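You operate a simulated robot arm through the tools that you are given. There is no shell and no other tool. Be economical: measure what you need, move in short steps, check, and stop when the job is done.

You are at the controls of a simulated two-armed robot. One attempt, no reset.

## Task
Hold the yellow lamp on the top of the white table steady with one hand and press the lamp button to switch it on with the other.

Only the result counts: the job must be done as asked and must still hold three seconds after the hand-in. Knocking over, shifting, dropping, spilling or breaking anything else fails it.

## Robot
Two 7-joint arms with two-finger parallel grippers on one trunk, on a base that drives. Base frame: it is fixed to the floor where the robot stands at the start and does not move with it; the origin is under the middle of the robot, x ahead of it, y to its left, z up; the surface under the hand at the start is at about z = 740. Units: mm, degrees, N and s.
The left shoulder is at the start at [70, 130, 1187], the right one opposite. With the tool pointing down near the work surface each hand reaches from about 100 to 480 mm from the robot's upright axis, wherever it stands, measured 20 degrees to its own side. Places, roughly: lamp button [500, 100, 900]. Payload 1.57 kg a hand.
Tool frame (each hand has its own): the origin (TCP) lies between the finger pads and is the grasp point; the fingertips stand 30 mm ahead of it; z points along the fingers, y is the line along which they close. The gripper opens to 80 mm. The fingers are 17 mm wide and 12 mm thick; the gripper's body (40 by 82 mm) begins 80 mm behind the TCP.
Orientation is that of the tool frame in the base frame, as [roll, pitch, yaw] about the fixed x, y, z axes, in that order (R = Rz(yaw) Ry(pitch) Rx(roll)). With the fingers straight down and closing along the base's y, the tool's x points along the base's -x, its y along +y and its z along -z.

## Interface
- The arms move only by the tool arm_command. It takes "left_motion", "right_motion" or both (then of equal length, played together; a hand with none holds still); each is a list of rows, each a list of 7 numbers: the shift along the tool's x, y, z in mm, then the turn, a rotation vector about the tool's x, y, z in degrees, then the finger opening in mm, from 0 to 80. In form: [[tx, ty, tz, wx, wy, wz, claw], ...]. A call has 1 to 10 rows; each row shifts and turns the commanded pose from where the row before left it, along the tool's axes as they then stand. A row lasts 0.2 s, in which the tool goes at most 50 mm and 8.6 degrees; a call with a longer step from one row to the next is refused whole, and so is a gripper value outside its range. Where a pose cannot be reached the arm comes as near as it can. A force on the tool above 40 N (or 10 N above the force at the start of the call, whichever is more), or a blocked arm, ends the call early, and 0.2 s more pass. The fingers move at their own pace (about 108 mm/s each) and stop on an object; they squeeze with about 21 N. The grip force told is the motor's: it shows also when the fingers shut on nothing. Time passes only in rows, and 0.2 s behind the last, so rows that do not move let the fingers close. It gives the time, the measured TCP pose, the force on the tool (base axes), the opening and the grip force at its end, in the units of the frame above (readings bear some noise), with the torque about the TCP (base axes, N m) and any sound that the robot's microphone picked up, and new pictures: "pictures" is both (left out), scene, wrist or none (wrist: the cameras of the hands that moved).
- Cameras (640 x 400 px; columns grow to the right, rows downward): "scene" is now at [127.4, 33, 1402.7]; the picture's right is [0.40, -0.92, 0.00], its down [-0.64, -0.28, -0.71] and it looks along [0.65, 0.29, -0.70] (base axes); focal length 279 px, centre (320, 200). "left" rides on the left gripper at [72, 7, -122] in its tool frame; the picture's right is [-0.09, 1.00, 0.00], its down [-0.84, -0.08, -0.54] and it looks along [-0.54, -0.05, 0.84] (tool axes); focal length 238 px, centre (320, 200). "right" rides on the right gripper at [72, -7, -122] in its tool frame; the picture's right is [0.09, 1.00, 0.00], its down [-0.84, 0.08, -0.54] and it looks along [-0.54, 0.05, 0.84] (tool axes); focal length 238 px, centre (320, 200). There is no depth. A picture from a camera that has moved, and an enlarged one, comes with that camera's place and axes in the base frame and with its lens.
- move_column(by): slides the trunk up (or, below 0, down) by that many mm; the arms and the scene camera ride with it, the base frame stays. It gives what a move gives, with no picture.
- base_move(legs): drives the robot by 1 to 6 legs, each [ahead, left, turn to the left] in mm, mm and degrees, along the robot's own axes; the way and the turn of a leg run together, so that a leg with both is an arc; at most 1500 mm and 180 degrees a leg. The arms and the cameras ride along, it lands a little off, and it stops where it bumps. It gives what a move gives, and a new picture of the scene camera.
- turn_head(pan, tilt): turns the head with the scene camera to pan (to the left, within 86 degrees either way) and tilt (down, from -29 to 69), counted from straight ahead of the robot. It gives what a move gives, and a new picture of the scene camera.
- enlarge(camera, box): a new picture of the part [left, top, right, bottom] of that camera's present view, enlarged. No time passes.
- hand_in(): hands the job in; it is judged then, once.

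Go step by step. Nothing tells you exact positions but the pictures and the camera data: compare them with the known pose of the tool, close in by small moves and look again before you grip or let go. The budget is 120 turns and 260 pictures, counting those below and the enlarged ones. Unless the task says otherwise, let go and move clear before handing in, and close with one line.

The tools are called after "Emit:" by a JSON object that holds its "name" and its "arguments". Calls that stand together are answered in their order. arm_command: Moves the arms, as the interface text tells. Its arguments: {"type":"object","properties":{"left_motion":{"type":"array"},"right_motion":{"type":"array"},"pictures":{"type":"string","enum":["both","scene","wrist","none"]}},"required":[]} The other tools are called the same way: move_column (by) slides the trunk up or down; base_move (legs) drives the base; turn_head (pan, tilt) turns the head that bears the scene camera; enlarge (camera, box) takes an enlarged picture of a part of a camera's view; hand_in () hands the job in.

At the start:

```text
time: 0.0
left_tool_pos: [334.2, 289.5, 1130.0]
left_tool_rot: [-180.0, 0.0, 180.0]
left_wrist_force: [0.4, -0.1, -0.1]
left_torque: [-0.02, -0.05, 0.03]
left_gripper_width: 80.1
left_grip_force: 0.2
right_tool_pos: [377.7, -25.7, 1168.9]
right_tool_rot: [179.9, 0.0, 180.0]
right_wrist_force: [-1.0, 0.4, 0.0]
right_torque: [-0.03, -0.04, -0.01]
right_gripper_width: 79.9
right_grip_force: 0.0
trunk travel left (down, up): [-825.0, 115.0]
robot x, y, heading: [1.1, 2.1, 0.2]
head pan, tilt: [23.6, 44.4]
```

scene: 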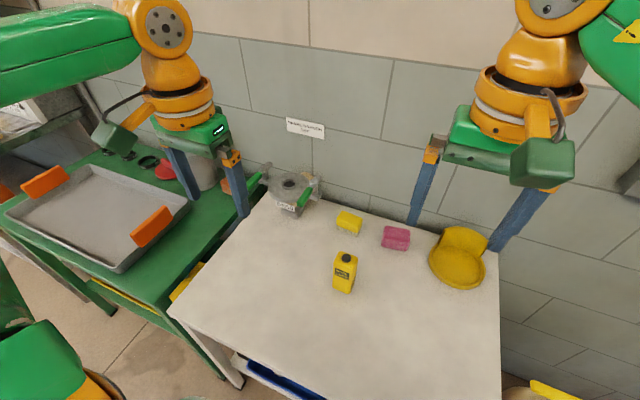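
right: 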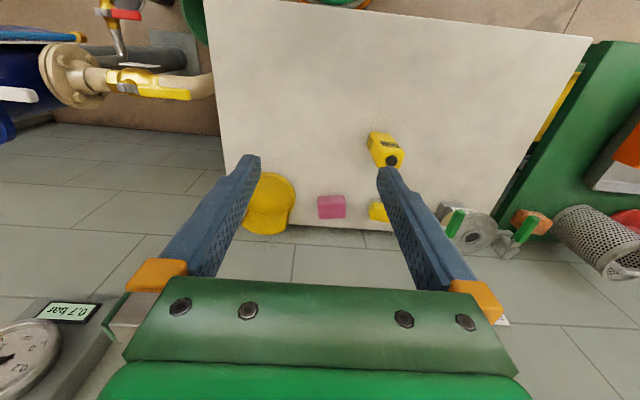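
left: 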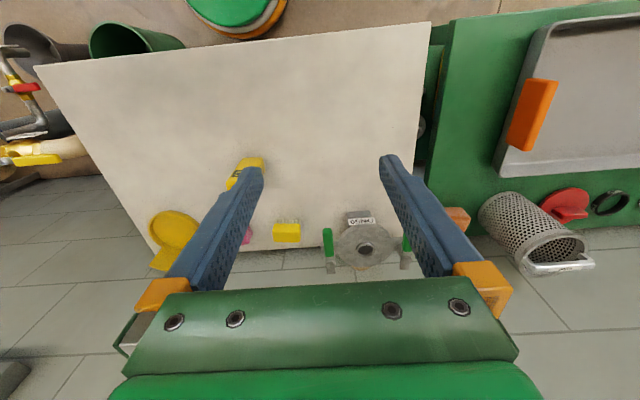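

The yellow box with a dark knob on top, near the middle of the white table, is probably the lamp. I'll enlarge it to check.

Emit:
{"name": "enlarge", "arguments": {"camera": "scene", "box": [285, 190, 405, 310]}}

Emit:
{"name": "enlarge", "arguments": {"camera": "right", "box": [330, 100, 450, 220]}}

Emit:
{"name": "enlarge", "arguments": {"camera": "scene", "box": [400, 200, 520, 300]}}

```text
3.33 times, centred on (345, 250) of scene
camera zoom: at [127.4, 33.0, 1402.7], right [0.4, -0.92, 0.0], down [-0.64, -0.28, -0.71], along [0.65, 0.29, -0.7], focal length 930 px, centre (237, 33)
```

zoom: 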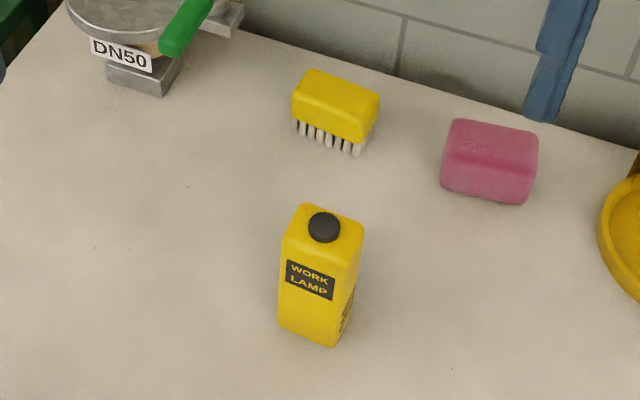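

```text
3.33 times, centred on (390, 160) of right
camera zoom: at [304.9, -33.5, 1290.6], right [-0.09, 1.0, 0.0], down [0.84, 0.08, 0.54], along [0.54, 0.05, -0.84], focal length 794 px, centre (87, 333)
```

zoom: 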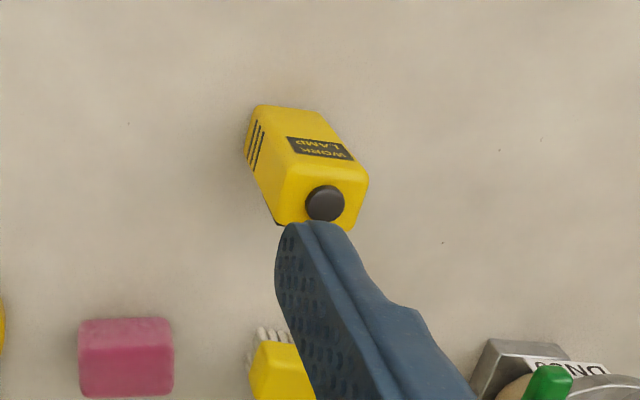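

```text
4.00 times, centred on (460, 250) of scene
camera zoom: at [127.4, 33.0, 1402.7], right [0.4, -0.92, 0.0], down [-0.64, -0.28, -0.71], along [0.65, 0.29, -0.7], focal length 1116 px, centre (-240, 0)
```

zoom: 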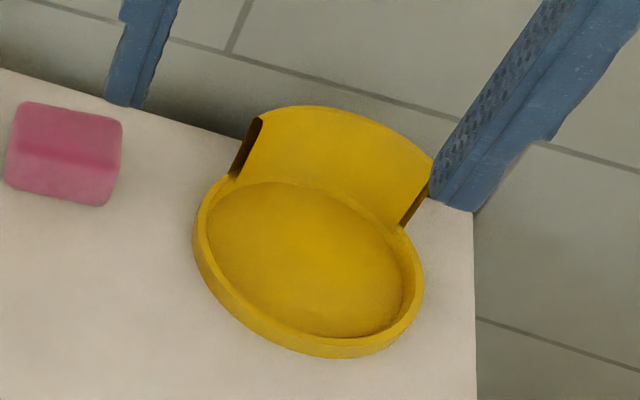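

The box labelled WORK LAMP is the target. By triangulation the body spans about x 462–503 and y 101–149, and the button top is near (479, 123, 865). I'll bring the left hand in front of it for a 45° tilted grasp from the robot's side.

Emit:
{"name": "arm_command", "arguments": {"left_motion": [[-9.1, -23.6, 35.7, 0, 0, 0, 80], [-9.1, -23.6, 35.7, 0, 0, 0, 80], [-9.1, -23.6, 35.7, 0, 0, 0, 80], [-9.1, -23.6, 35.7, 0, 0, 0, 80], [-9.1, -23.6, 35.7, 0, 0, 0, 80], [-9.1, -23.6, 35.7, 0, 0, 0, 80], [-9.1, -23.6, 35.7, 0, 0, 0, 80]], "pictures": "none"}}

Emit:
{"name": "arm_command", "arguments": {"left_motion": [[0, 0, 0, 0, -7.5, 0, 80], [0, 0, 0, 0, -7.5, 0, 80], [0, 0, 0, 0, -7.5, 0, 80], [0, 0, 0, 0, -7.5, 0, 80], [0, 0, 0, 0, -7.5, 0, 80], [0, 0, 0, 0, -7.5, 0, 80], [0, 0, 0, 0, 0, 0, 80]]}}

```text
time: 1.6
left_tool_pos: [359.2, 164.6, 920.0]
left_tool_rot: [-180.0, 0.1, -180.0]
left_wrist_force: [-0.3, 0.2, 0.1]
left_torque: [-0.01, -0.01, 0.0]
left_gripper_width: 80.1
left_grip_force: 0.0
left hand out of reach, approached as far as the arm can: row 6, 7
right_tool_pos: [376.4, -26.2, 1169.5]
right_tool_rot: [179.9, 0.0, 179.9]
right_wrist_force: [0.4, -1.0, -1.0]
right_torque: [0.01, -0.01, -0.02]
right_gripper_width: 80.1
right_grip_force: 0.1
trunk travel left (down, up): [-825.0, 115.0]
robot x, y, heading: [-3.9, -1.5, -0.0]
head pan, tilt: [23.6, 44.4]
```

```text
time: 3.2
left_tool_pos: [362.6, 174.9, 934.2]
left_tool_rot: [-179.8, 45.0, -179.9]
left_wrist_force: [-0.5, -0.8, 0.1]
left_torque: [0.0, -0.03, 0.02]
left_gripper_width: 80.1
left_grip_force: 0.2
left hand out of reach, approached as far as the arm can: row 6
right_tool_pos: [378.6, -24.5, 1170.2]
right_tool_rot: [179.9, 0.1, -180.0]
right_wrist_force: [0.2, 0.0, -0.6]
right_torque: [-0.01, -0.01, 0.01]
right_gripper_width: 80.3
right_grip_force: 0.0
trunk travel left (down, up): [-825.0, 115.0]
robot x, y, heading: [1.8, 0.9, 0.0]
head pan, tilt: [23.6, 44.4]
camera scene: at [127.4, 33.4, 1402.7], right [0.4, -0.92, 0.0], down [-0.64, -0.28, -0.71], along [0.65, 0.29, -0.7], focal length 279 px, centre (320, 200)
camera left: at [226.3, 183.3, 969.2], right [0.07, 1.0, 0.06], down [0.21, -0.08, 0.98], along [0.98, -0.05, -0.21], focal length 238 px, centre (320, 200)
```

scene: 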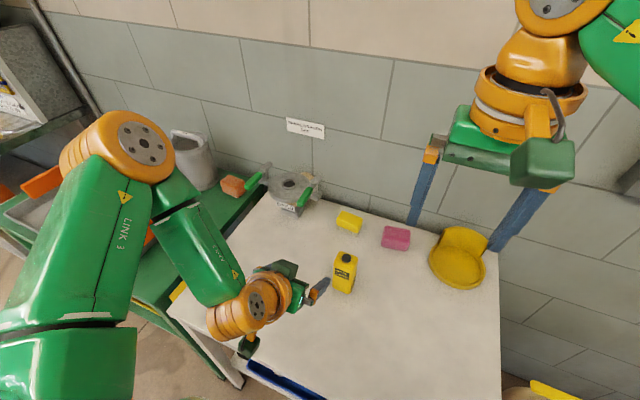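
left: 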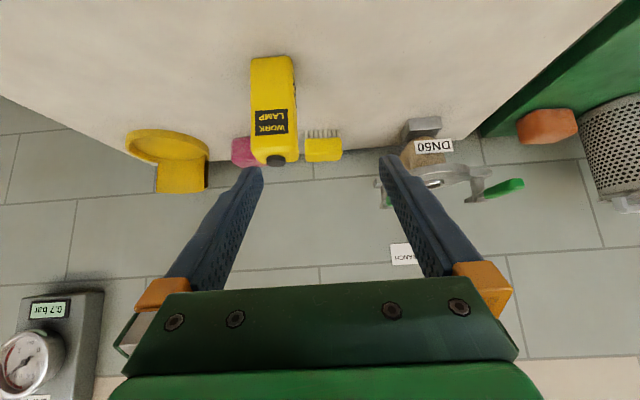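

The arm can't get low enough because the shoulder is too high, though the left camera confirms the button at about (478, 123, 865). I'll lift the left hand a little, lower the trunk 150 mm and look again.

Emit:
{"name": "arm_command", "arguments": {"left_motion": [[-28, 0, -28, 0, 0, 0, 80], [-28, 0, -28, 0, 0, 0, 80], [0, 0, 0, 0, 0, 0, 80]], "pictures": "none"}}

Emit:
{"name": "move_column", "arguments": {"by": -150}}

```text
time: 4.0
left_tool_pos: [389.8, 173.9, 1004.6]
left_tool_rot: [-180.0, 44.9, 180.0]
left_wrist_force: [0.5, -0.1, 0.1]
left_torque: [-0.03, 0.04, 0.03]
left_gripper_width: 80.0
left_grip_force: 0.1
left hand out of reach, approached as far as the arm can: row 1, 2
right_tool_pos: [377.7, -25.8, 1169.0]
right_tool_rot: [180.0, 0.0, -179.9]
right_wrist_force: [-0.3, -0.3, -0.7]
right_torque: [0.0, -0.01, 0.01]
right_gripper_width: 79.8
right_grip_force: 0.1
trunk travel left (down, up): [-825.0, 115.0]
robot x, y, heading: [4.0, 2.7, 0.0]
head pan, tilt: [23.6, 44.4]
```

```text
time: 5.8
left_tool_pos: [389.5, 174.4, 854.3]
left_tool_rot: [-180.0, 45.0, -179.9]
left_wrist_force: [0.2, -0.7, -0.8]
left_torque: [0.01, 0.03, 0.0]
left_gripper_width: 80.3
left_grip_force: 0.1
right_tool_pos: [377.0, -24.4, 1019.0]
right_tool_rot: [179.9, 0.1, -180.0]
right_wrist_force: [0.0, -0.1, -0.2]
right_torque: [-0.02, -0.01, -0.01]
right_gripper_width: 80.0
right_grip_force: 0.2
trunk travel left (down, up): [-675.0, 265.0]
robot x, y, heading: [-1.4, -3.9, -0.1]
head pan, tilt: [23.6, 44.4]
```

The left hand is at (390, 174, 854). Next I'll shift it 49 mm to the right to line up with the lamp.

Emit:
{"name": "arm_command", "arguments": {"left_motion": [[0, -16.5, 0, 0, 0, 0, 80], [0, -16.5, 0, 0, 0, 0, 80], [0, -16.5, 0, 0, 0, 0, 80], [0, 0, 0, 0, 0, 0, 80]]}}

```text
time: 6.8
left_tool_pos: [388.1, 124.9, 855.2]
left_tool_rot: [-180.0, 45.0, 180.0]
left_wrist_force: [-0.7, 0.2, 0.9]
left_torque: [0.02, 0.0, 0.01]
left_gripper_width: 79.8
left_grip_force: 0.0
right_tool_pos: [377.7, -26.0, 1019.2]
right_tool_rot: [179.9, 0.1, 180.0]
right_wrist_force: [-0.1, 0.0, -0.1]
right_torque: [0.01, 0.0, -0.02]
right_gripper_width: 80.1
right_grip_force: 0.0
trunk travel left (down, up): [-675.0, 265.0]
robot x, y, heading: [0.8, -3.7, -0.1]
head pan, tilt: [23.6, 44.4]
camera scene: at [127.3, 33.0, 1252.7], right [0.4, -0.92, 0.0], down [-0.64, -0.28, -0.71], along [0.65, 0.29, -0.7], focal length 279 px, centre (320, 200)
camera left: at [251.3, 131.6, 890.3], right [0.06, 1.0, 0.07], down [0.21, -0.08, 0.97], along [0.98, -0.05, -0.21], focal length 238 px, centre (320, 200)
```

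scene: 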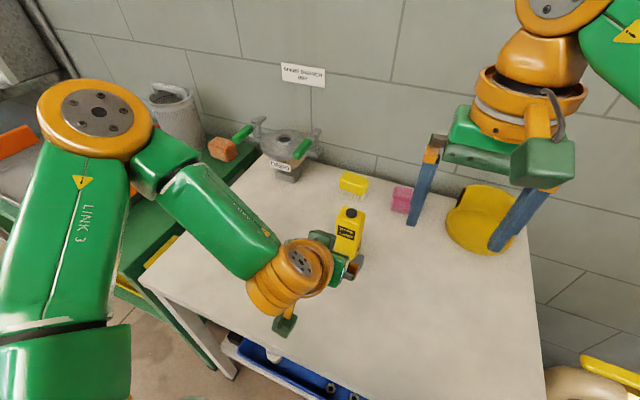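
left: 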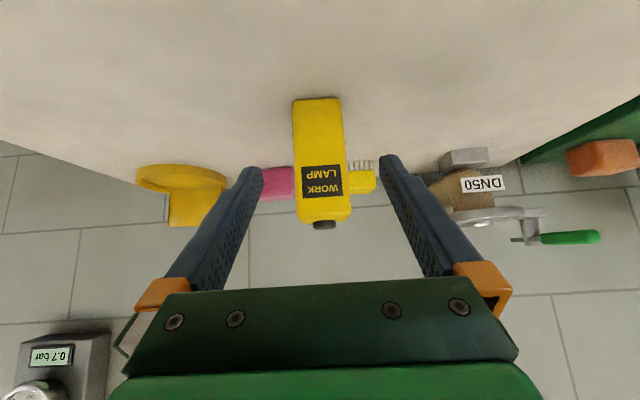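

The hand is centred on the lamp, so I'll advance until the fingers straddle it.

Emit:
{"name": "arm_command", "arguments": {"left_motion": [[-4.8, 0, 27, 0, 0, 0, 80], [-4.8, 0, 27, 0, 0, 0, 80], [-4.8, 0, 27, 0, 0, 0, 80], [-4.8, 0, 27, 0, 0, 0, 80], [0, 0, 0, 0, 0, 0, 80]]}}

```text
time: 8.0
left_tool_pos: [469.0, 152.0, 816.5]
left_tool_rot: [180.0, 45.1, 180.0]
left_wrist_force: [0.2, -0.6, 0.4]
left_torque: [0.03, 0.01, -0.01]
left_gripper_width: 80.1
left_grip_force: 0.0
left hand out of reach, approached as far as the arm can: row 2, 3, 4
right_tool_pos: [377.0, -27.1, 1019.5]
right_tool_rot: [179.9, 0.1, -179.9]
right_wrist_force: [0.4, 0.6, -0.5]
right_torque: [0.02, -0.01, 0.01]
right_gripper_width: 80.2
right_grip_force: 0.1
trunk travel left (down, up): [-675.0, 265.0]
robot x, y, heading: [-2.6, -1.1, 0.1]
head pan, tilt: [23.6, 44.4]
camera scene: at [127.4, 32.8, 1252.7], right [0.4, -0.92, 0.0], down [-0.64, -0.28, -0.71], along [0.65, 0.29, -0.7], focal length 279 px, centre (320, 200)
camera left: at [330.9, 159.4, 852.0], right [0.07, 1.0, 0.07], down [0.21, -0.08, 0.97], along [0.98, -0.05, -0.21], focal length 238 px, centre (320, 200)
```

scene: 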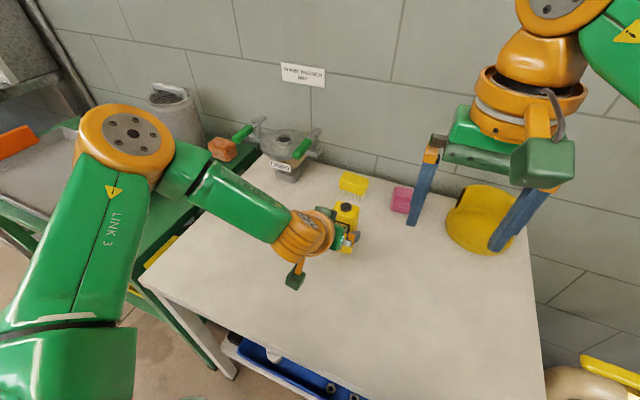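
left: 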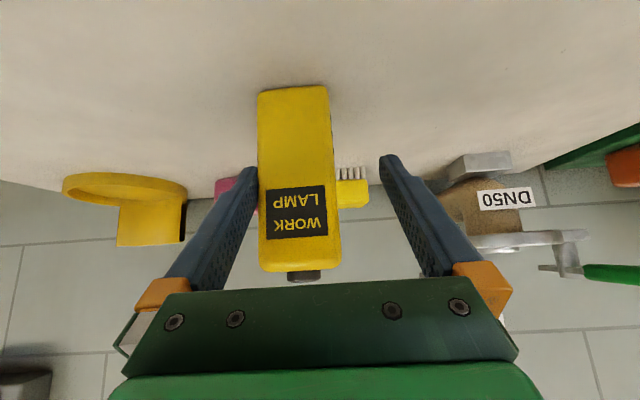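

The arm drifted 27 mm to the left, so the right finger may now be touching the lamp. I'll look closely before moving.

Emit:
{"name": "enlarge", "arguments": {"camera": "scene", "box": [280, 170, 420, 290]}}

Emit:
{"name": "enlarge", "arguments": {"camera": "left", "box": [200, 70, 400, 290]}}

```text
3.33 times, centred on (350, 230) of scene
camera zoom: at [127.4, 32.8, 1252.7], right [0.4, -0.92, 0.0], down [-0.64, -0.28, -0.71], along [0.65, 0.29, -0.7], focal length 930 px, centre (220, 100)
```

zoom: 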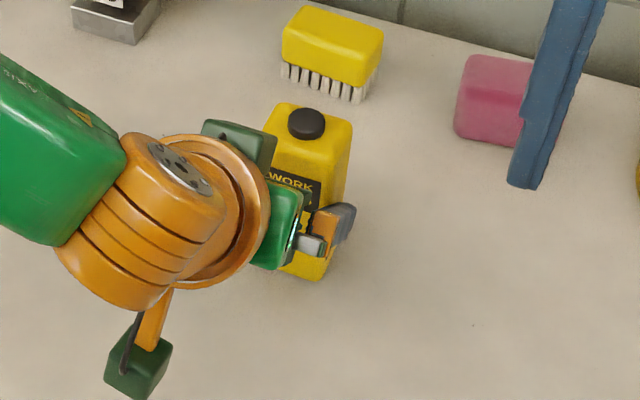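

```text
1.82 times, centred on (300, 180) of left
camera zoom: at [330.9, 159.4, 852.0], right [0.07, 1.0, 0.07], down [0.21, -0.08, 0.97], along [0.98, -0.05, -0.21], focal length 433 px, centre (356, 236)
```

zoom: 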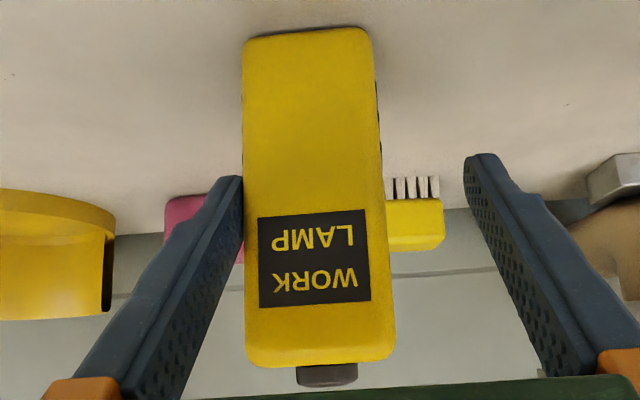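

The right finger brushed the lamp and slid it a few mm left; it is still upright. I'll back off cleanly, lower the trunk another 100 mm for more reach, and re-centre.

Emit:
{"name": "arm_command", "arguments": {"left_motion": [[0, 8, 0, 0, 0, 0, 80], [0, 0, -35, 0, 0, 0, 80], [0, 0, -35, 0, 0, 0, 80], [-20, 0, -40, 0, 0, 0, 80], [-20, 0, -20, 0, 0, 0, 80], [0, 0, 0, 0, 0, 0, 80]], "pictures": "none"}}

Emit:
{"name": "move_column", "arguments": {"by": -100}}

Emit:
{"name": "arm_command", "arguments": {"left_motion": [[0, -8, 0, 0, 0, 0, 80], [0, 0, 0, 0, 0, 0, 80]]}}

```text
time: 9.3
left_tool_pos: [403.8, 160.6, 937.3]
left_tool_rot: [179.9, 44.9, -179.9]
left_wrist_force: [0.1, -0.2, -0.5]
left_torque: [-0.01, 0.01, -0.03]
left_gripper_width: 80.1
left_grip_force: 0.1
right_tool_pos: [379.0, -25.0, 1019.4]
right_tool_rot: [179.9, 0.0, 179.9]
right_wrist_force: [1.0, -0.3, 0.5]
right_torque: [-0.02, 0.0, 0.0]
right_gripper_width: 79.9
right_grip_force: 0.0
trunk travel left (down, up): [-675.0, 265.0]
robot x, y, heading: [1.4, -1.7, 0.2]
head pan, tilt: [23.6, 44.4]
```

```text
time: 10.7
left_tool_pos: [404.5, 159.8, 837.0]
left_tool_rot: [-180.0, 45.0, 180.0]
left_wrist_force: [-0.4, -0.1, 0.4]
left_torque: [0.0, -0.02, -0.01]
left_gripper_width: 80.1
left_grip_force: 0.1
right_tool_pos: [377.4, -25.7, 920.0]
right_tool_rot: [180.0, 0.0, 180.0]
right_wrist_force: [-1.5, -0.3, -1.1]
right_torque: [-0.01, -0.01, -0.01]
right_gripper_width: 79.9
right_grip_force: 0.1
trunk travel left (down, up): [-575.0, 365.0]
robot x, y, heading: [-1.4, 0.2, 0.1]
head pan, tilt: [23.6, 44.4]
```

```text
time: 11.3
left_tool_pos: [403.8, 152.7, 837.4]
left_tool_rot: [-179.9, 45.1, -180.0]
left_wrist_force: [0.0, 0.9, -0.5]
left_torque: [0.01, 0.01, -0.01]
left_gripper_width: 80.1
left_grip_force: 0.0
right_tool_pos: [377.5, -25.8, 919.1]
right_tool_rot: [179.8, 0.1, 179.9]
right_wrist_force: [-0.7, 0.1, -0.1]
right_torque: [-0.05, 0.03, 0.0]
right_gripper_width: 80.0
right_grip_force: 0.0
trunk travel left (down, up): [-575.0, 365.0]
robot x, y, heading: [0.3, 0.9, 0.2]
head pan, tilt: [23.6, 44.4]
camera scene: at [127.3, 33.2, 1152.7], right [0.4, -0.92, 0.0], down [-0.64, -0.28, -0.71], along [0.65, 0.29, -0.7], focal length 279 px, centre (320, 200)
camera left: at [266.8, 159.1, 872.3], right [0.06, 1.0, 0.06], down [0.21, -0.08, 0.98], along [0.98, -0.05, -0.21], focal length 238 px, centre (320, 200)
```

scene: 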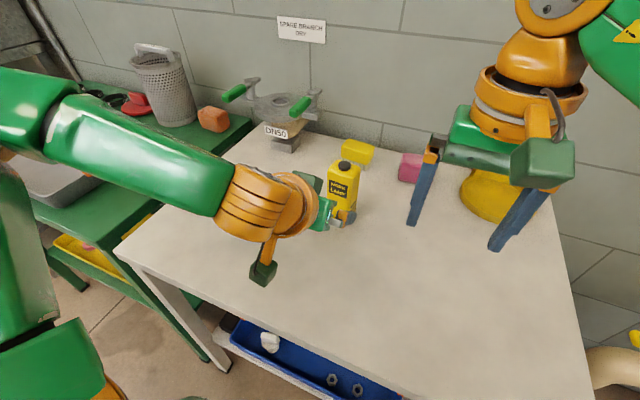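
left: 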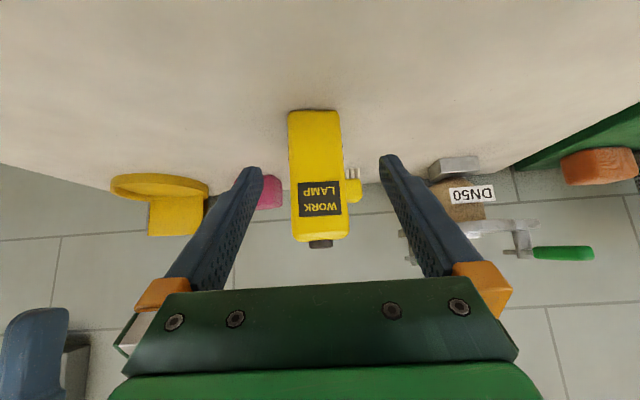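

The lamp now stands at about (491, 148), nearly aligned with the left hand. I'll advance halfway and check for reach drift.

Emit:
{"name": "arm_command", "arguments": {"left_motion": [[-7.7, -1, 22.6, 0, 0, 0, 80], [-7.7, -1, 22.6, 0, 0, 0, 80], [0, 0, 0, 0, 0, 0, 80]]}}

```text
time: 12.1
left_tool_pos: [446.8, 150.5, 816.9]
left_tool_rot: [180.0, 45.1, -179.9]
left_wrist_force: [0.2, -0.5, 0.5]
left_torque: [-0.03, 0.0, 0.02]
left_gripper_width: 79.9
left_grip_force: 0.0
right_tool_pos: [378.4, -25.9, 918.8]
right_tool_rot: [179.9, 0.1, -180.0]
right_wrist_force: [0.1, -0.6, -0.2]
right_torque: [-0.02, 0.0, -0.01]
right_gripper_width: 79.9
right_grip_force: 0.0
trunk travel left (down, up): [-575.0, 365.0]
robot x, y, heading: [1.3, 0.3, 0.3]
head pan, tilt: [23.6, 44.4]
camera scene: at [126.9, 33.0, 1152.7], right [0.4, -0.92, 0.0], down [-0.64, -0.28, -0.71], along [0.66, 0.29, -0.7], focal length 279 px, centre (320, 200)
camera left: at [309.6, 157.2, 851.7], right [0.07, 1.0, 0.07], down [0.21, -0.08, 0.97], along [0.98, -0.05, -0.21], focal length 238 px, centre (320, 200)
```

scene: 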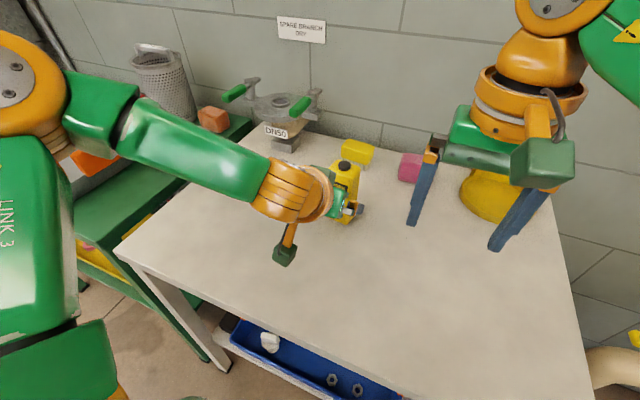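
left: 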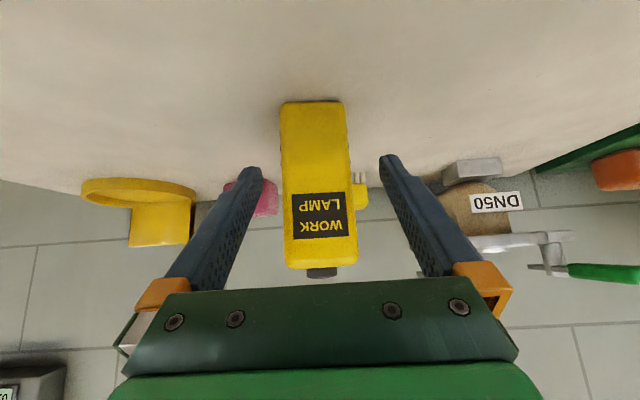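

Tracking is good and the lamp sits centred between the fingers. I'll finish the advance.

Emit:
{"name": "arm_command", "arguments": {"left_motion": [[-7.7, 0, 22.6, 0, 0, 0, 80], [-7.7, 0, 22.6, 0, 0, 0, 80], [0, 0, 0, 0, 0, 0, 80]]}}

```text
time: 12.9
left_tool_pos: [490.7, 150.2, 794.9]
left_tool_rot: [180.0, 45.0, 180.0]
left_wrist_force: [-0.6, -0.4, -0.1]
left_torque: [0.0, -0.01, -0.01]
left_gripper_width: 80.1
left_grip_force: 0.1
right_tool_pos: [377.4, -25.8, 920.4]
right_tool_rot: [179.9, 0.1, -180.0]
right_wrist_force: [0.3, 0.4, -0.1]
right_torque: [-0.03, 0.0, 0.03]
right_gripper_width: 80.0
right_grip_force: 0.1
trunk travel left (down, up): [-575.0, 365.0]
robot x, y, heading: [0.8, 1.5, -0.3]
head pan, tilt: [23.6, 44.4]
camera scene: at [127.0, 32.8, 1152.7], right [0.4, -0.92, 0.0], down [-0.64, -0.28, -0.71], along [0.66, 0.29, -0.7], focal length 279 px, centre (320, 200)
camera left: at [352.3, 157.1, 830.7], right [0.06, 1.0, 0.07], down [0.21, -0.08, 0.97], along [0.98, -0.05, -0.21], focal length 238 px, centre (320, 200)
```

scene: 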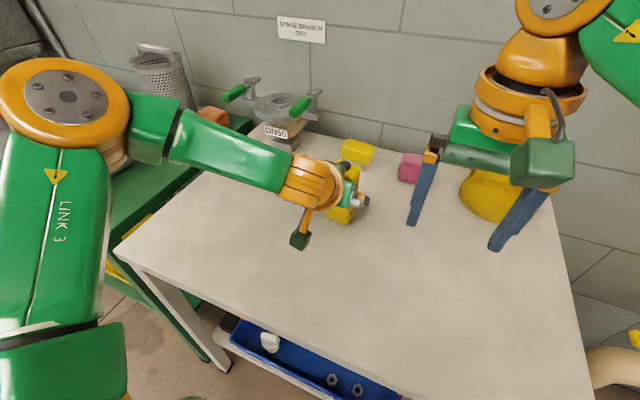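
left: 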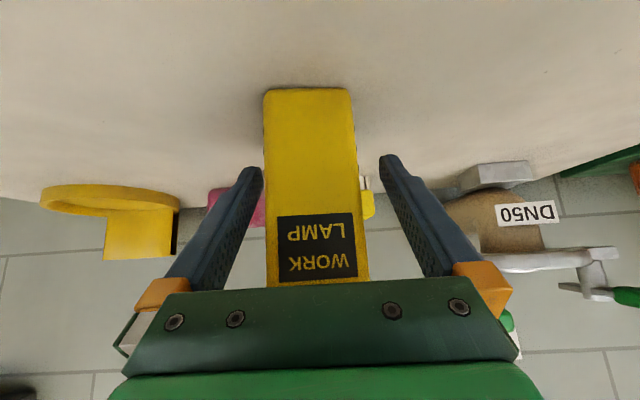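

The lamp is between the fingers. I'll shift 3 mm right and close.

Emit:
{"name": "arm_command", "arguments": {"left_motion": [[0, -3, 0, 0, 0, 0, 80], [0, 0, 0, 0, 0, 0, 55], [0, 0, 0, 0, 0, 0, 45], [0, 0, 0, 0, 0, 0, 30], [0, 0, 0, 0, 0, 0, 30]]}}

Emit:
{"name": "turn_head", "arguments": {"pan": 15, "tilt": 35}}

```text
time: 14.1
left_tool_pos: [489.0, 147.3, 795.3]
left_tool_rot: [-179.9, 45.1, -179.9]
left_wrist_force: [0.5, -0.4, 0.4]
left_torque: [0.02, -0.05, 0.02]
left_gripper_width: 49.9
left_grip_force: 21.0
right_tool_pos: [378.1, -25.4, 918.9]
right_tool_rot: [-180.0, 0.1, 180.0]
right_wrist_force: [-0.1, 0.4, -0.6]
right_torque: [0.01, -0.01, 0.0]
right_gripper_width: 80.2
right_grip_force: 0.0
trunk travel left (down, up): [-575.0, 365.0]
robot x, y, heading: [-0.3, -3.2, 0.1]
head pan, tilt: [23.6, 44.4]
camera scene: at [127.2, 32.7, 1152.7], right [0.4, -0.92, 0.0], down [-0.64, -0.28, -0.71], along [0.65, 0.29, -0.7], focal length 279 px, centre (320, 200)
camera left: at [352.5, 153.8, 830.7], right [0.06, 1.0, 0.07], down [0.21, -0.08, 0.97], along [0.98, -0.05, -0.21], focal length 238 px, centre (320, 200)
```

scene: 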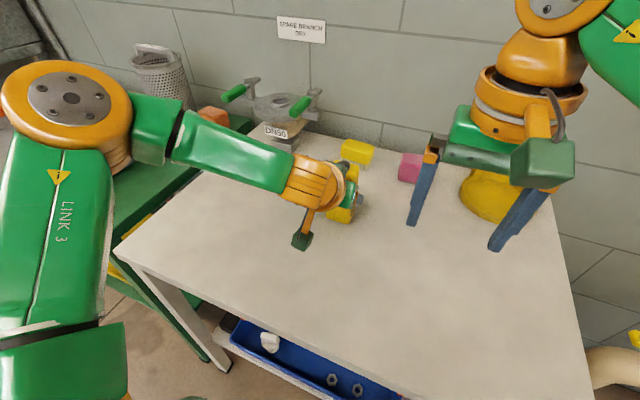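
left: 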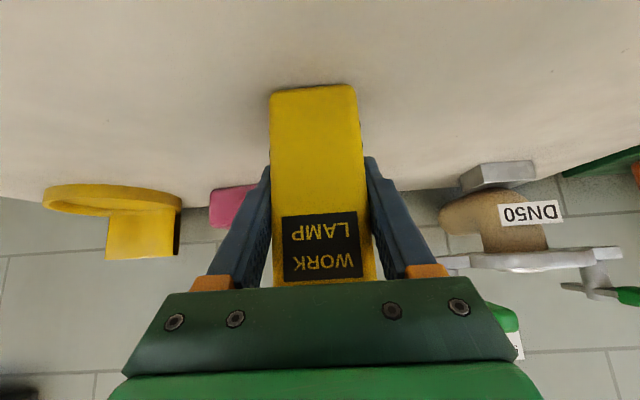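

```text
time: 14.8
left_tool_pos: [489.7, 146.8, 795.4]
left_tool_rot: [180.0, 45.0, -179.9]
left_wrist_force: [0.6, -0.8, 0.9]
left_torque: [0.05, -0.04, 0.04]
left_gripper_width: 50.0
left_grip_force: 20.8
right_tool_pos: [377.5, -25.4, 918.8]
right_tool_rot: [179.9, 0.1, 180.0]
right_wrist_force: [0.2, 0.0, -0.1]
right_torque: [0.01, -0.04, 0.0]
right_gripper_width: 80.3
right_grip_force: 0.1
trunk travel left (down, up): [-575.0, 365.0]
robot x, y, heading: [1.4, -3.9, -0.4]
head pan, tilt: [15.0, 35.0]
camera scene: at [137.3, 22.7, 1166.6], right [0.26, -0.97, 0.0], down [-0.55, -0.15, -0.82], along [0.79, 0.21, -0.57], focal length 279 px, centre (320, 200)
```

scene: 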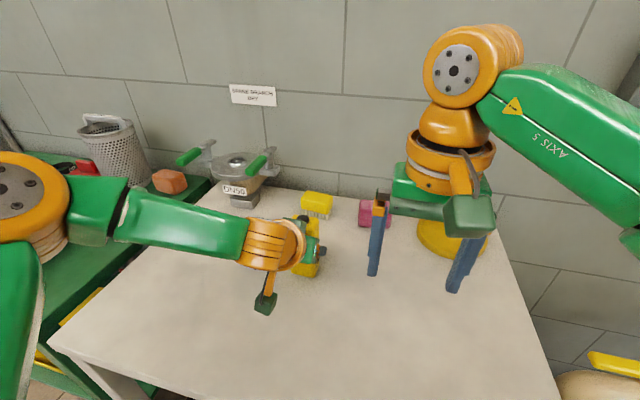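

The lamp is gripped at 50 mm with 21 N. Now I'll close the right hand's fingers, tilt it 30° toward the left, and move it ahead and up clear of everything.

Emit:
{"name": "arm_command", "arguments": {"right_motion": [[0, 0, 0, -7.5, 0, 0, 40], [0, 0, 0, -7.5, 0, 0, 0], [0, 0, 0, -7.5, 0, 0, 0], [0, 0, 0, -7.5, 0, 0, 0], [-37.3, 6.7, -11.7, 0, 0, 0, 0], [-37.3, 6.7, -11.7, 0, 0, 0, 0], [-37.3, 6.7, -11.7, 0, 0, 0, 0], [0, 0, 0, 0, 0, 0, 0]]}}

```text
time: 16.6
left_tool_pos: [491.2, 146.7, 795.5]
left_tool_rot: [179.9, 45.0, -180.0]
left_wrist_force: [0.3, -0.8, 1.0]
left_torque: [0.08, -0.03, -0.03]
left_gripper_width: 49.7
left_grip_force: 21.2
right_tool_pos: [443.1, -25.0, 942.7]
right_tool_rot: [149.9, 0.1, 180.0]
right_wrist_force: [0.1, -0.2, 0.5]
right_torque: [0.02, 0.01, -0.04]
right_gripper_width: 0.0
right_grip_force: 20.7
right hand out of reach, approached as far as the arm can: row 6, 7
trunk travel left (down, up): [-575.0, 365.0]
robot x, y, heading: [-0.3, -0.8, 0.2]
head pan, tilt: [15.0, 35.0]
camera scene: at [137.2, 22.8, 1166.6], right [0.26, -0.97, 0.0], down [-0.55, -0.15, -0.82], along [0.79, 0.21, -0.57], focal length 279 px, centre (320, 200)
camera right: at [370.1, -93.6, 1044.7], right [-0.09, 0.86, 0.5], down [0.84, -0.2, 0.51], along [0.54, 0.46, -0.7], focal length 238 px, centre (320, 200)
```

scene: 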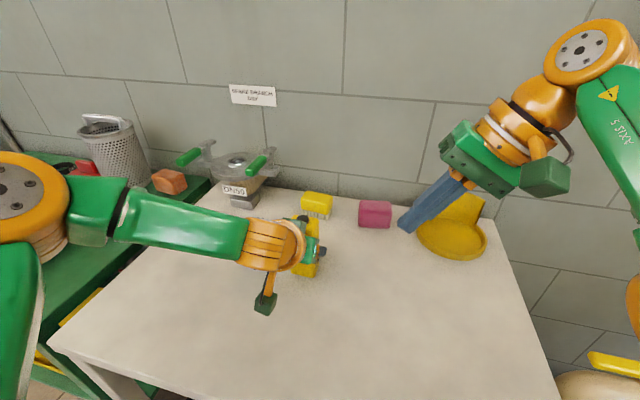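
right: 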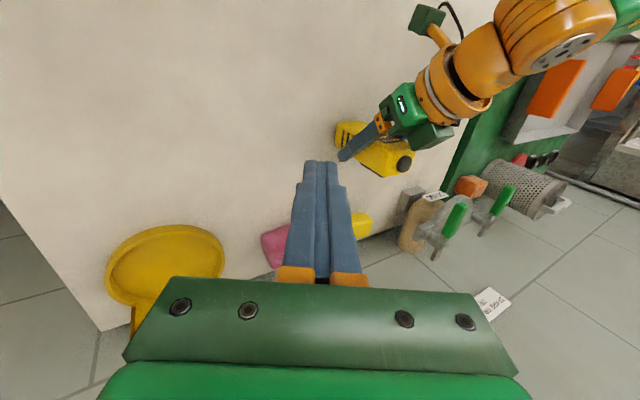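

The right hand runs short in x, so I'll tilt it 25° forward. I'll also roll it so its camera stays clear of the left wrist.

Emit:
{"name": "arm_command", "arguments": {"right_motion": [[0, 0, 0, 0, -8.3, 0, 0], [0, 0, 0, 0, -8.3, 0, 0], [0, 0, 0, 0, -8.4, 0, 0], [0, 0, 0, 0, 0, -7.5, 0], [0, 0, 0, 0, 0, -7.5, 0], [0, 0, 0, 0, 0, -7.5, 0], [0, 0, 0, 0, 0, -7.5, 0], [0, 0, 0, 0, 0, 0, 0]]}}

```text
time: 18.4
left_tool_pos: [490.4, 146.9, 795.0]
left_tool_rot: [-179.9, 45.0, 179.9]
left_wrist_force: [-0.2, -1.4, 0.6]
left_torque: [0.04, 0.01, -0.01]
left_gripper_width: 50.0
left_grip_force: 21.0
right_tool_pos: [441.3, -25.6, 943.4]
right_tool_rot: [162.2, 34.7, -162.3]
right_wrist_force: [0.3, 0.2, 0.2]
right_torque: [0.01, 0.03, -0.02]
right_gripper_width: 0.3
right_grip_force: 20.6
trunk travel left (down, up): [-575.0, 365.0]
robot x, y, heading: [-2.9, 0.4, 0.1]
head pan, tilt: [15.0, 35.0]
camera scene: at [137.2, 22.7, 1166.6], right [0.26, -0.97, 0.0], down [-0.55, -0.15, -0.82], along [0.79, 0.21, -0.57], focal length 279 px, centre (320, 200)
camera right: at [335.8, -106.5, 995.0], right [-0.52, 0.83, 0.2], down [0.39, 0.03, 0.92], along [0.76, 0.56, -0.34], focal length 238 px, centre (320, 200)
```

scene: 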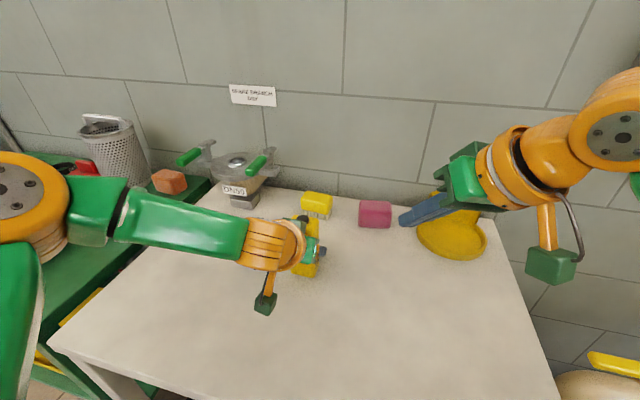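
right: 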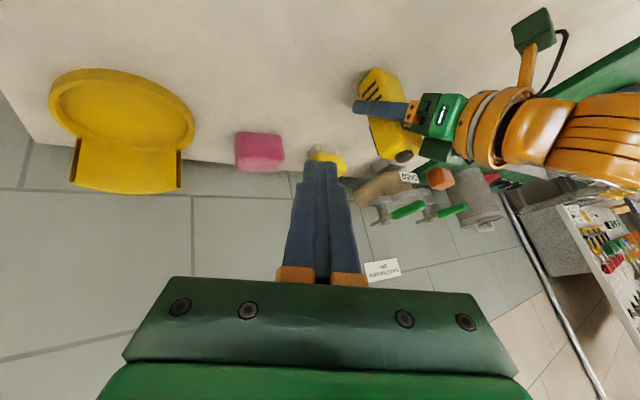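

The right camera puts the button at about (487, 148, 862), which agrees with my estimate. I'll move the right fingertip toward a hover over it, most of the way first.

Emit:
{"name": "arm_command", "arguments": {"right_motion": [[-13.7, 25.6, 20.1, 0, 0, 0, 0], [-13.7, 25.6, 20.1, 0, 0, 0, 0], [-13.7, 25.6, 20.1, 0, 0, 0, 0], [0, 0, 0, 0, 0, 0, 0]]}}

```text
time: 19.4
left_tool_pos: [490.1, 147.5, 794.5]
left_tool_rot: [179.9, 45.0, -180.0]
left_wrist_force: [-0.3, 0.9, 0.2]
left_torque: [0.11, -0.01, 0.03]
left_gripper_width: 50.1
left_grip_force: 21.2
right_tool_pos: [467.0, 76.2, 938.3]
right_tool_rot: [162.3, 34.5, -162.4]
right_wrist_force: [-0.7, 0.4, 0.8]
right_torque: [0.02, -0.02, 0.01]
right_gripper_width: 0.0
right_grip_force: 21.1
trunk travel left (down, up): [-575.0, 365.0]
robot x, y, heading: [5.9, 0.4, -0.1]
head pan, tilt: [15.0, 35.0]
camera scene: at [137.3, 22.8, 1166.6], right [0.26, -0.97, 0.0], down [-0.55, -0.15, -0.82], along [0.79, 0.21, -0.57], focal length 279 px, centre (320, 200)
camera right: at [359.8, -2.7, 990.2], right [-0.52, 0.83, 0.2], down [0.39, 0.03, 0.92], along [0.76, 0.56, -0.34], focal length 238 px, centre (320, 200)
```

scene: 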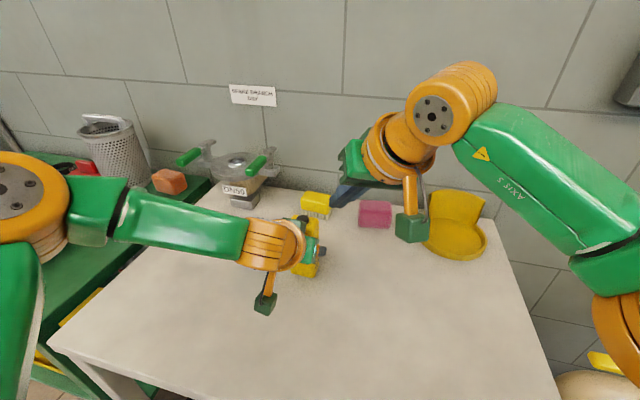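
right: 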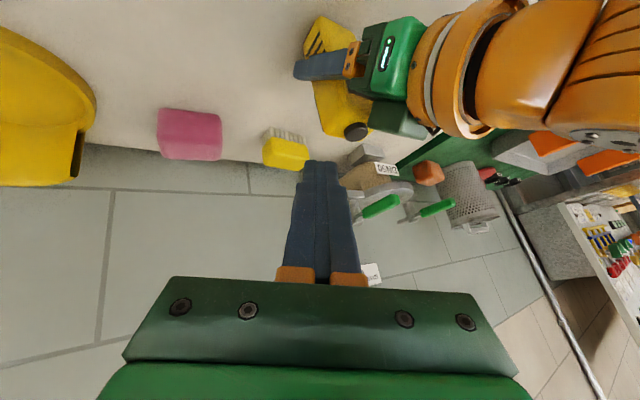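

Button estimate is about (486, 147, 863). I'll move to a hover about 25 mm above it.

Emit:
{"name": "arm_command", "arguments": {"right_motion": [[-4.8, 17.1, 16.5, 0, 0, 0, 0], [-4.8, 17.1, 16.5, 0, 0, 0, 0], [-4.8, 17.1, 16.5, 0, 0, 0, 0], [0, 0, 0, 0, 0, 0, 0]]}}

Emit:
{"name": "enlarge", "arguments": {"camera": "right", "box": [240, 60, 440, 260]}}

```text
time: 20.4
left_tool_pos: [488.8, 148.3, 796.0]
left_tool_rot: [-179.9, 45.0, -180.0]
left_wrist_force: [-0.4, 0.7, 2.1]
left_torque: [0.12, 0.02, 0.03]
left_gripper_width: 49.9
left_grip_force: 20.7
right_tool_pos: [474.2, 147.6, 920.8]
right_tool_rot: [162.4, 34.7, -162.2]
right_wrist_force: [0.3, -0.2, 0.3]
right_torque: [0.02, 0.0, 0.0]
right_gripper_width: 0.0
right_grip_force: 20.7
trunk travel left (down, up): [-575.0, 365.0]
robot x, y, heading: [-1.7, 0.0, 0.0]
head pan, tilt: [15.0, 35.0]
camera scene: at [137.2, 22.8, 1166.6], right [0.26, -0.97, 0.0], down [-0.55, -0.15, -0.82], along [0.79, 0.21, -0.57], focal length 279 px, centre (320, 200)
camera right: at [368.1, 67.1, 972.8], right [-0.52, 0.83, 0.2], down [0.39, 0.03, 0.92], along [0.76, 0.56, -0.34], focal length 238 px, centre (320, 200)
```

scene: 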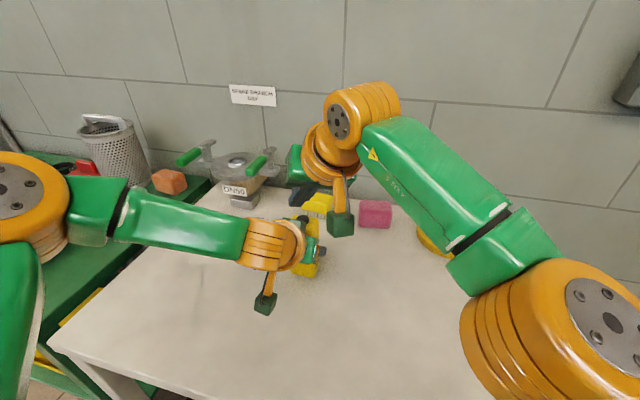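
right: 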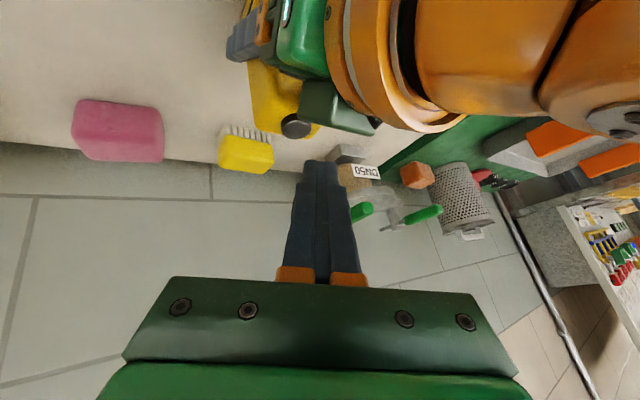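

```text
2.00 times, centred on (340, 160) of right
camera zoom: at [368.1, 67.1, 972.8], right [-0.52, 0.83, 0.2], down [0.39, 0.03, 0.92], along [0.76, 0.56, -0.34], focal length 477 px, centre (280, 280)
```

zoom: 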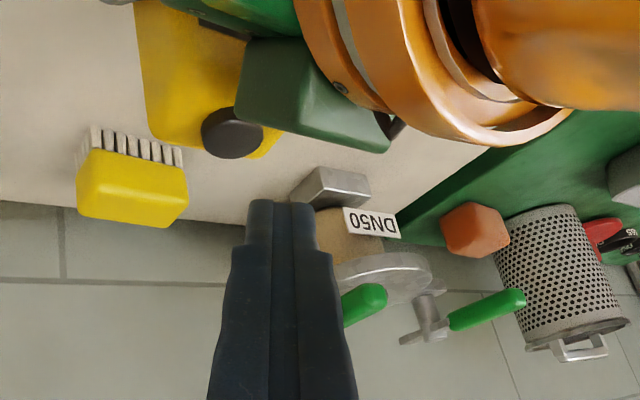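

The contact corner is now at about (486, 149, 889), directly over the button. I'll descend 18 mm vertically, then feel for contact.

Emit:
{"name": "arm_command", "arguments": {"right_motion": [[3.4, -1.5, 4.7, 0, 0, 0, 0], [3.4, -1.5, 4.7, 0, 0, 0, 0], [3.4, -1.5, 4.7, 0, 0, 0, 0], [0, 0, 0, 0, 0, 0, 0]], "pictures": "wrist"}}

Emit:
{"name": "enlarge", "arguments": {"camera": "right", "box": [240, 60, 440, 260]}}

```text
time: 21.4
left_tool_pos: [489.3, 148.0, 796.2]
left_tool_rot: [179.9, 45.0, 179.9]
left_wrist_force: [-0.8, 0.6, 1.4]
left_torque: [0.11, 0.0, 0.04]
left_gripper_width: 49.9
left_grip_force: 21.4
right_tool_pos: [474.5, 146.6, 902.0]
right_tool_rot: [162.3, 34.6, -162.3]
right_wrist_force: [-0.3, -0.7, -0.6]
right_torque: [0.03, 0.02, 0.03]
right_gripper_width: 0.1
right_grip_force: 20.6
trunk travel left (down, up): [-575.0, 365.0]
robot x, y, heading: [-0.1, 0.9, -0.2]
head pan, tilt: [15.0, 35.0]
camera right: at [368.1, 66.9, 954.5], right [-0.52, 0.83, 0.2], down [0.39, 0.03, 0.92], along [0.76, 0.56, -0.34], focal length 238 px, centre (320, 200)
```

right: 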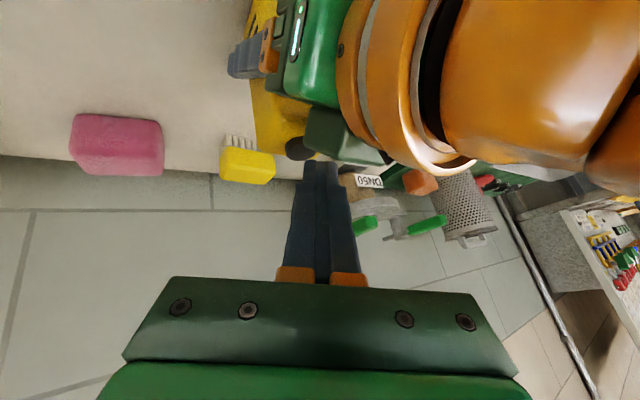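

```text
2.00 times, centred on (340, 160) of right
camera zoom: at [368.1, 66.9, 954.5], right [-0.52, 0.83, 0.2], down [0.39, 0.03, 0.92], along [0.76, 0.56, -0.34], focal length 477 px, centre (280, 280)
```

zoom: 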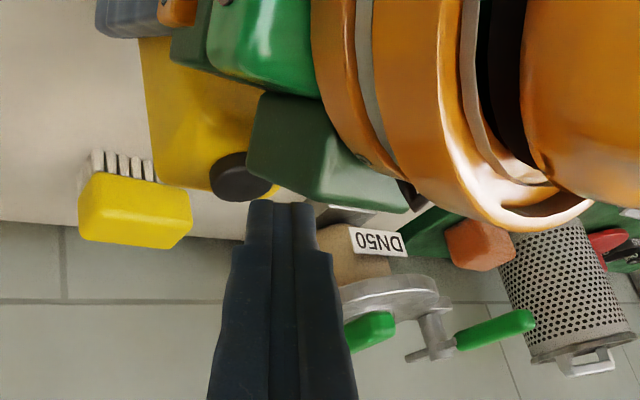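

The fingertip is about 7 mm above the button, and the left gripper's palm block is close by. I'll shift 4 mm away from that block while lowering 5 mm.

Emit:
{"name": "arm_command", "arguments": {"right_motion": [[-0.3, -3.05, 5.6, 0, 0, 0, 0], [0, 0, 0, 0, 0, 0, 0]], "pictures": "none"}}

Emit:
{"name": "enlarge", "arguments": {"camera": "right", "box": [265, 110, 385, 230]}}

Emit:
{"name": "turn_head", "arguments": {"pan": 10, "tilt": 40}}

```text
time: 22.0
left_tool_pos: [489.3, 146.5, 795.8]
left_tool_rot: [-180.0, 44.9, 180.0]
left_wrist_force: [0.5, 0.6, -1.4]
left_torque: [0.16, -0.02, 0.02]
left_gripper_width: 50.0
left_grip_force: 21.1
right_tool_pos: [478.0, 146.6, 897.4]
right_tool_rot: [162.3, 34.6, -162.4]
right_wrist_force: [-0.1, 0.6, 1.6]
right_torque: [0.01, -0.07, -0.01]
right_gripper_width: 0.0
right_grip_force: 21.3
trunk travel left (down, up): [-575.0, 365.0]
robot x, y, heading: [-1.3, -4.0, 0.3]
head pan, tilt: [15.0, 35.0]
```

```text
3.33 times, centred on (325, 170) of right
camera zoom: at [372.2, 67.2, 949.6], right [-0.52, 0.83, 0.2], down [0.39, 0.03, 0.92], along [0.76, 0.56, -0.34], focal length 794 px, centre (303, 300)
```

zoom: 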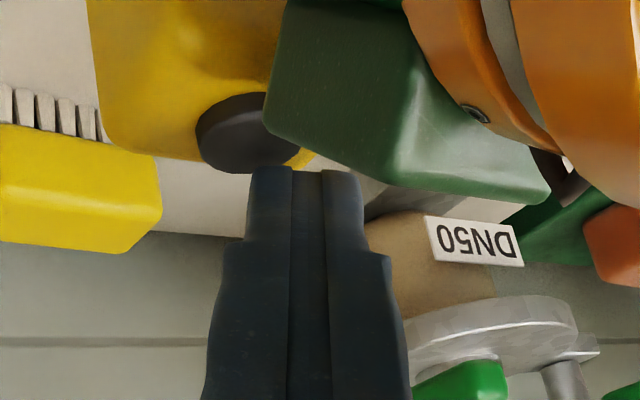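

```text
time: 22.6
left_tool_pos: [490.2, 148.4, 794.9]
left_tool_rot: [180.0, 45.0, 180.0]
left_wrist_force: [-0.2, 1.6, -0.3]
left_torque: [0.15, -0.04, -0.01]
left_gripper_width: 50.1
left_grip_force: 20.8
right_tool_pos: [477.6, 147.9, 896.9]
right_tool_rot: [162.3, 34.6, -162.4]
right_wrist_force: [1.1, -0.4, 1.9]
right_torque: [0.01, -0.03, 0.01]
right_gripper_width: 0.0
right_grip_force: 21.2
trunk travel left (down, up): [-575.0, 365.0]
robot x, y, heading: [-4.5, 2.6, 0.1]
head pan, tilt: [10.0, 40.0]
camera scene: at [135.8, 15.1, 1159.1], right [0.17, -0.98, 0.0], down [-0.63, -0.11, -0.77], along [0.75, 0.13, -0.64], focal length 279 px, centre (320, 200)
```

scene: 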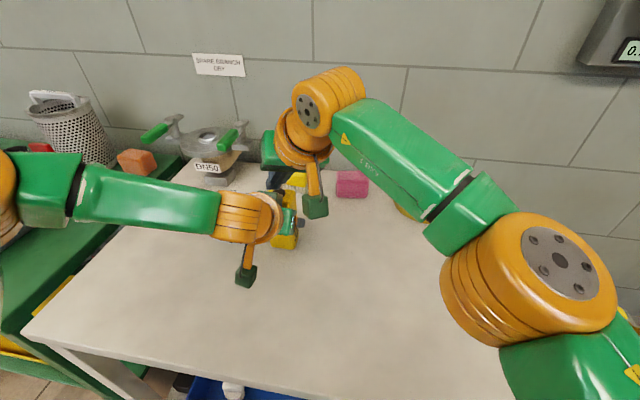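

The tip sits right over the button with a gap of a few mm. I'll press down in 2 mm steps, watching force and sound.

Emit:
{"name": "arm_command", "arguments": {"right_motion": [[1.13, -0.5, 1.57, 0, 0, 0, 0], [1.13, -0.5, 1.57, 0, 0, 0, 0], [0, 0, 0, 0, 0, 0, 0]], "pictures": "none"}}

Emit:
{"name": "enlarge", "arguments": {"camera": "right", "box": [265, 110, 385, 230]}}

```text
time: 23.4
left_tool_pos: [489.7, 147.0, 796.1]
left_tool_rot: [179.9, 45.0, 179.9]
left_wrist_force: [0.2, -0.2, -0.4]
left_torque: [0.19, -0.1, -0.05]
left_gripper_width: 49.7
left_grip_force: 21.0
right_tool_pos: [476.9, 147.1, 892.8]
right_tool_rot: [162.2, 34.6, -162.5]
right_wrist_force: [0.6, 0.0, 4.8]
right_torque: [0.05, -0.08, -0.01]
right_gripper_width: 0.0
right_grip_force: 20.9
trunk travel left (down, up): [-575.0, 365.0]
robot x, y, heading: [2.9, 1.2, 0.2]
head pan, tilt: [10.0, 40.0]
heard: click
```

```text
3.33 times, centred on (325, 170) of right
camera zoom: at [371.9, 67.1, 945.6], right [-0.52, 0.83, 0.2], down [0.39, 0.03, 0.92], along [0.76, 0.56, -0.34], focal length 794 px, centre (303, 300)
```

zoom: 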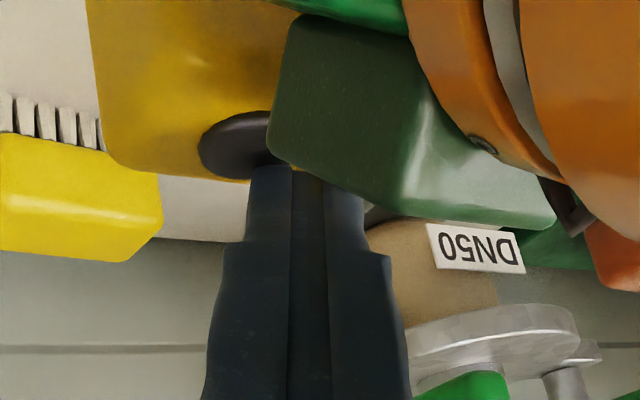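

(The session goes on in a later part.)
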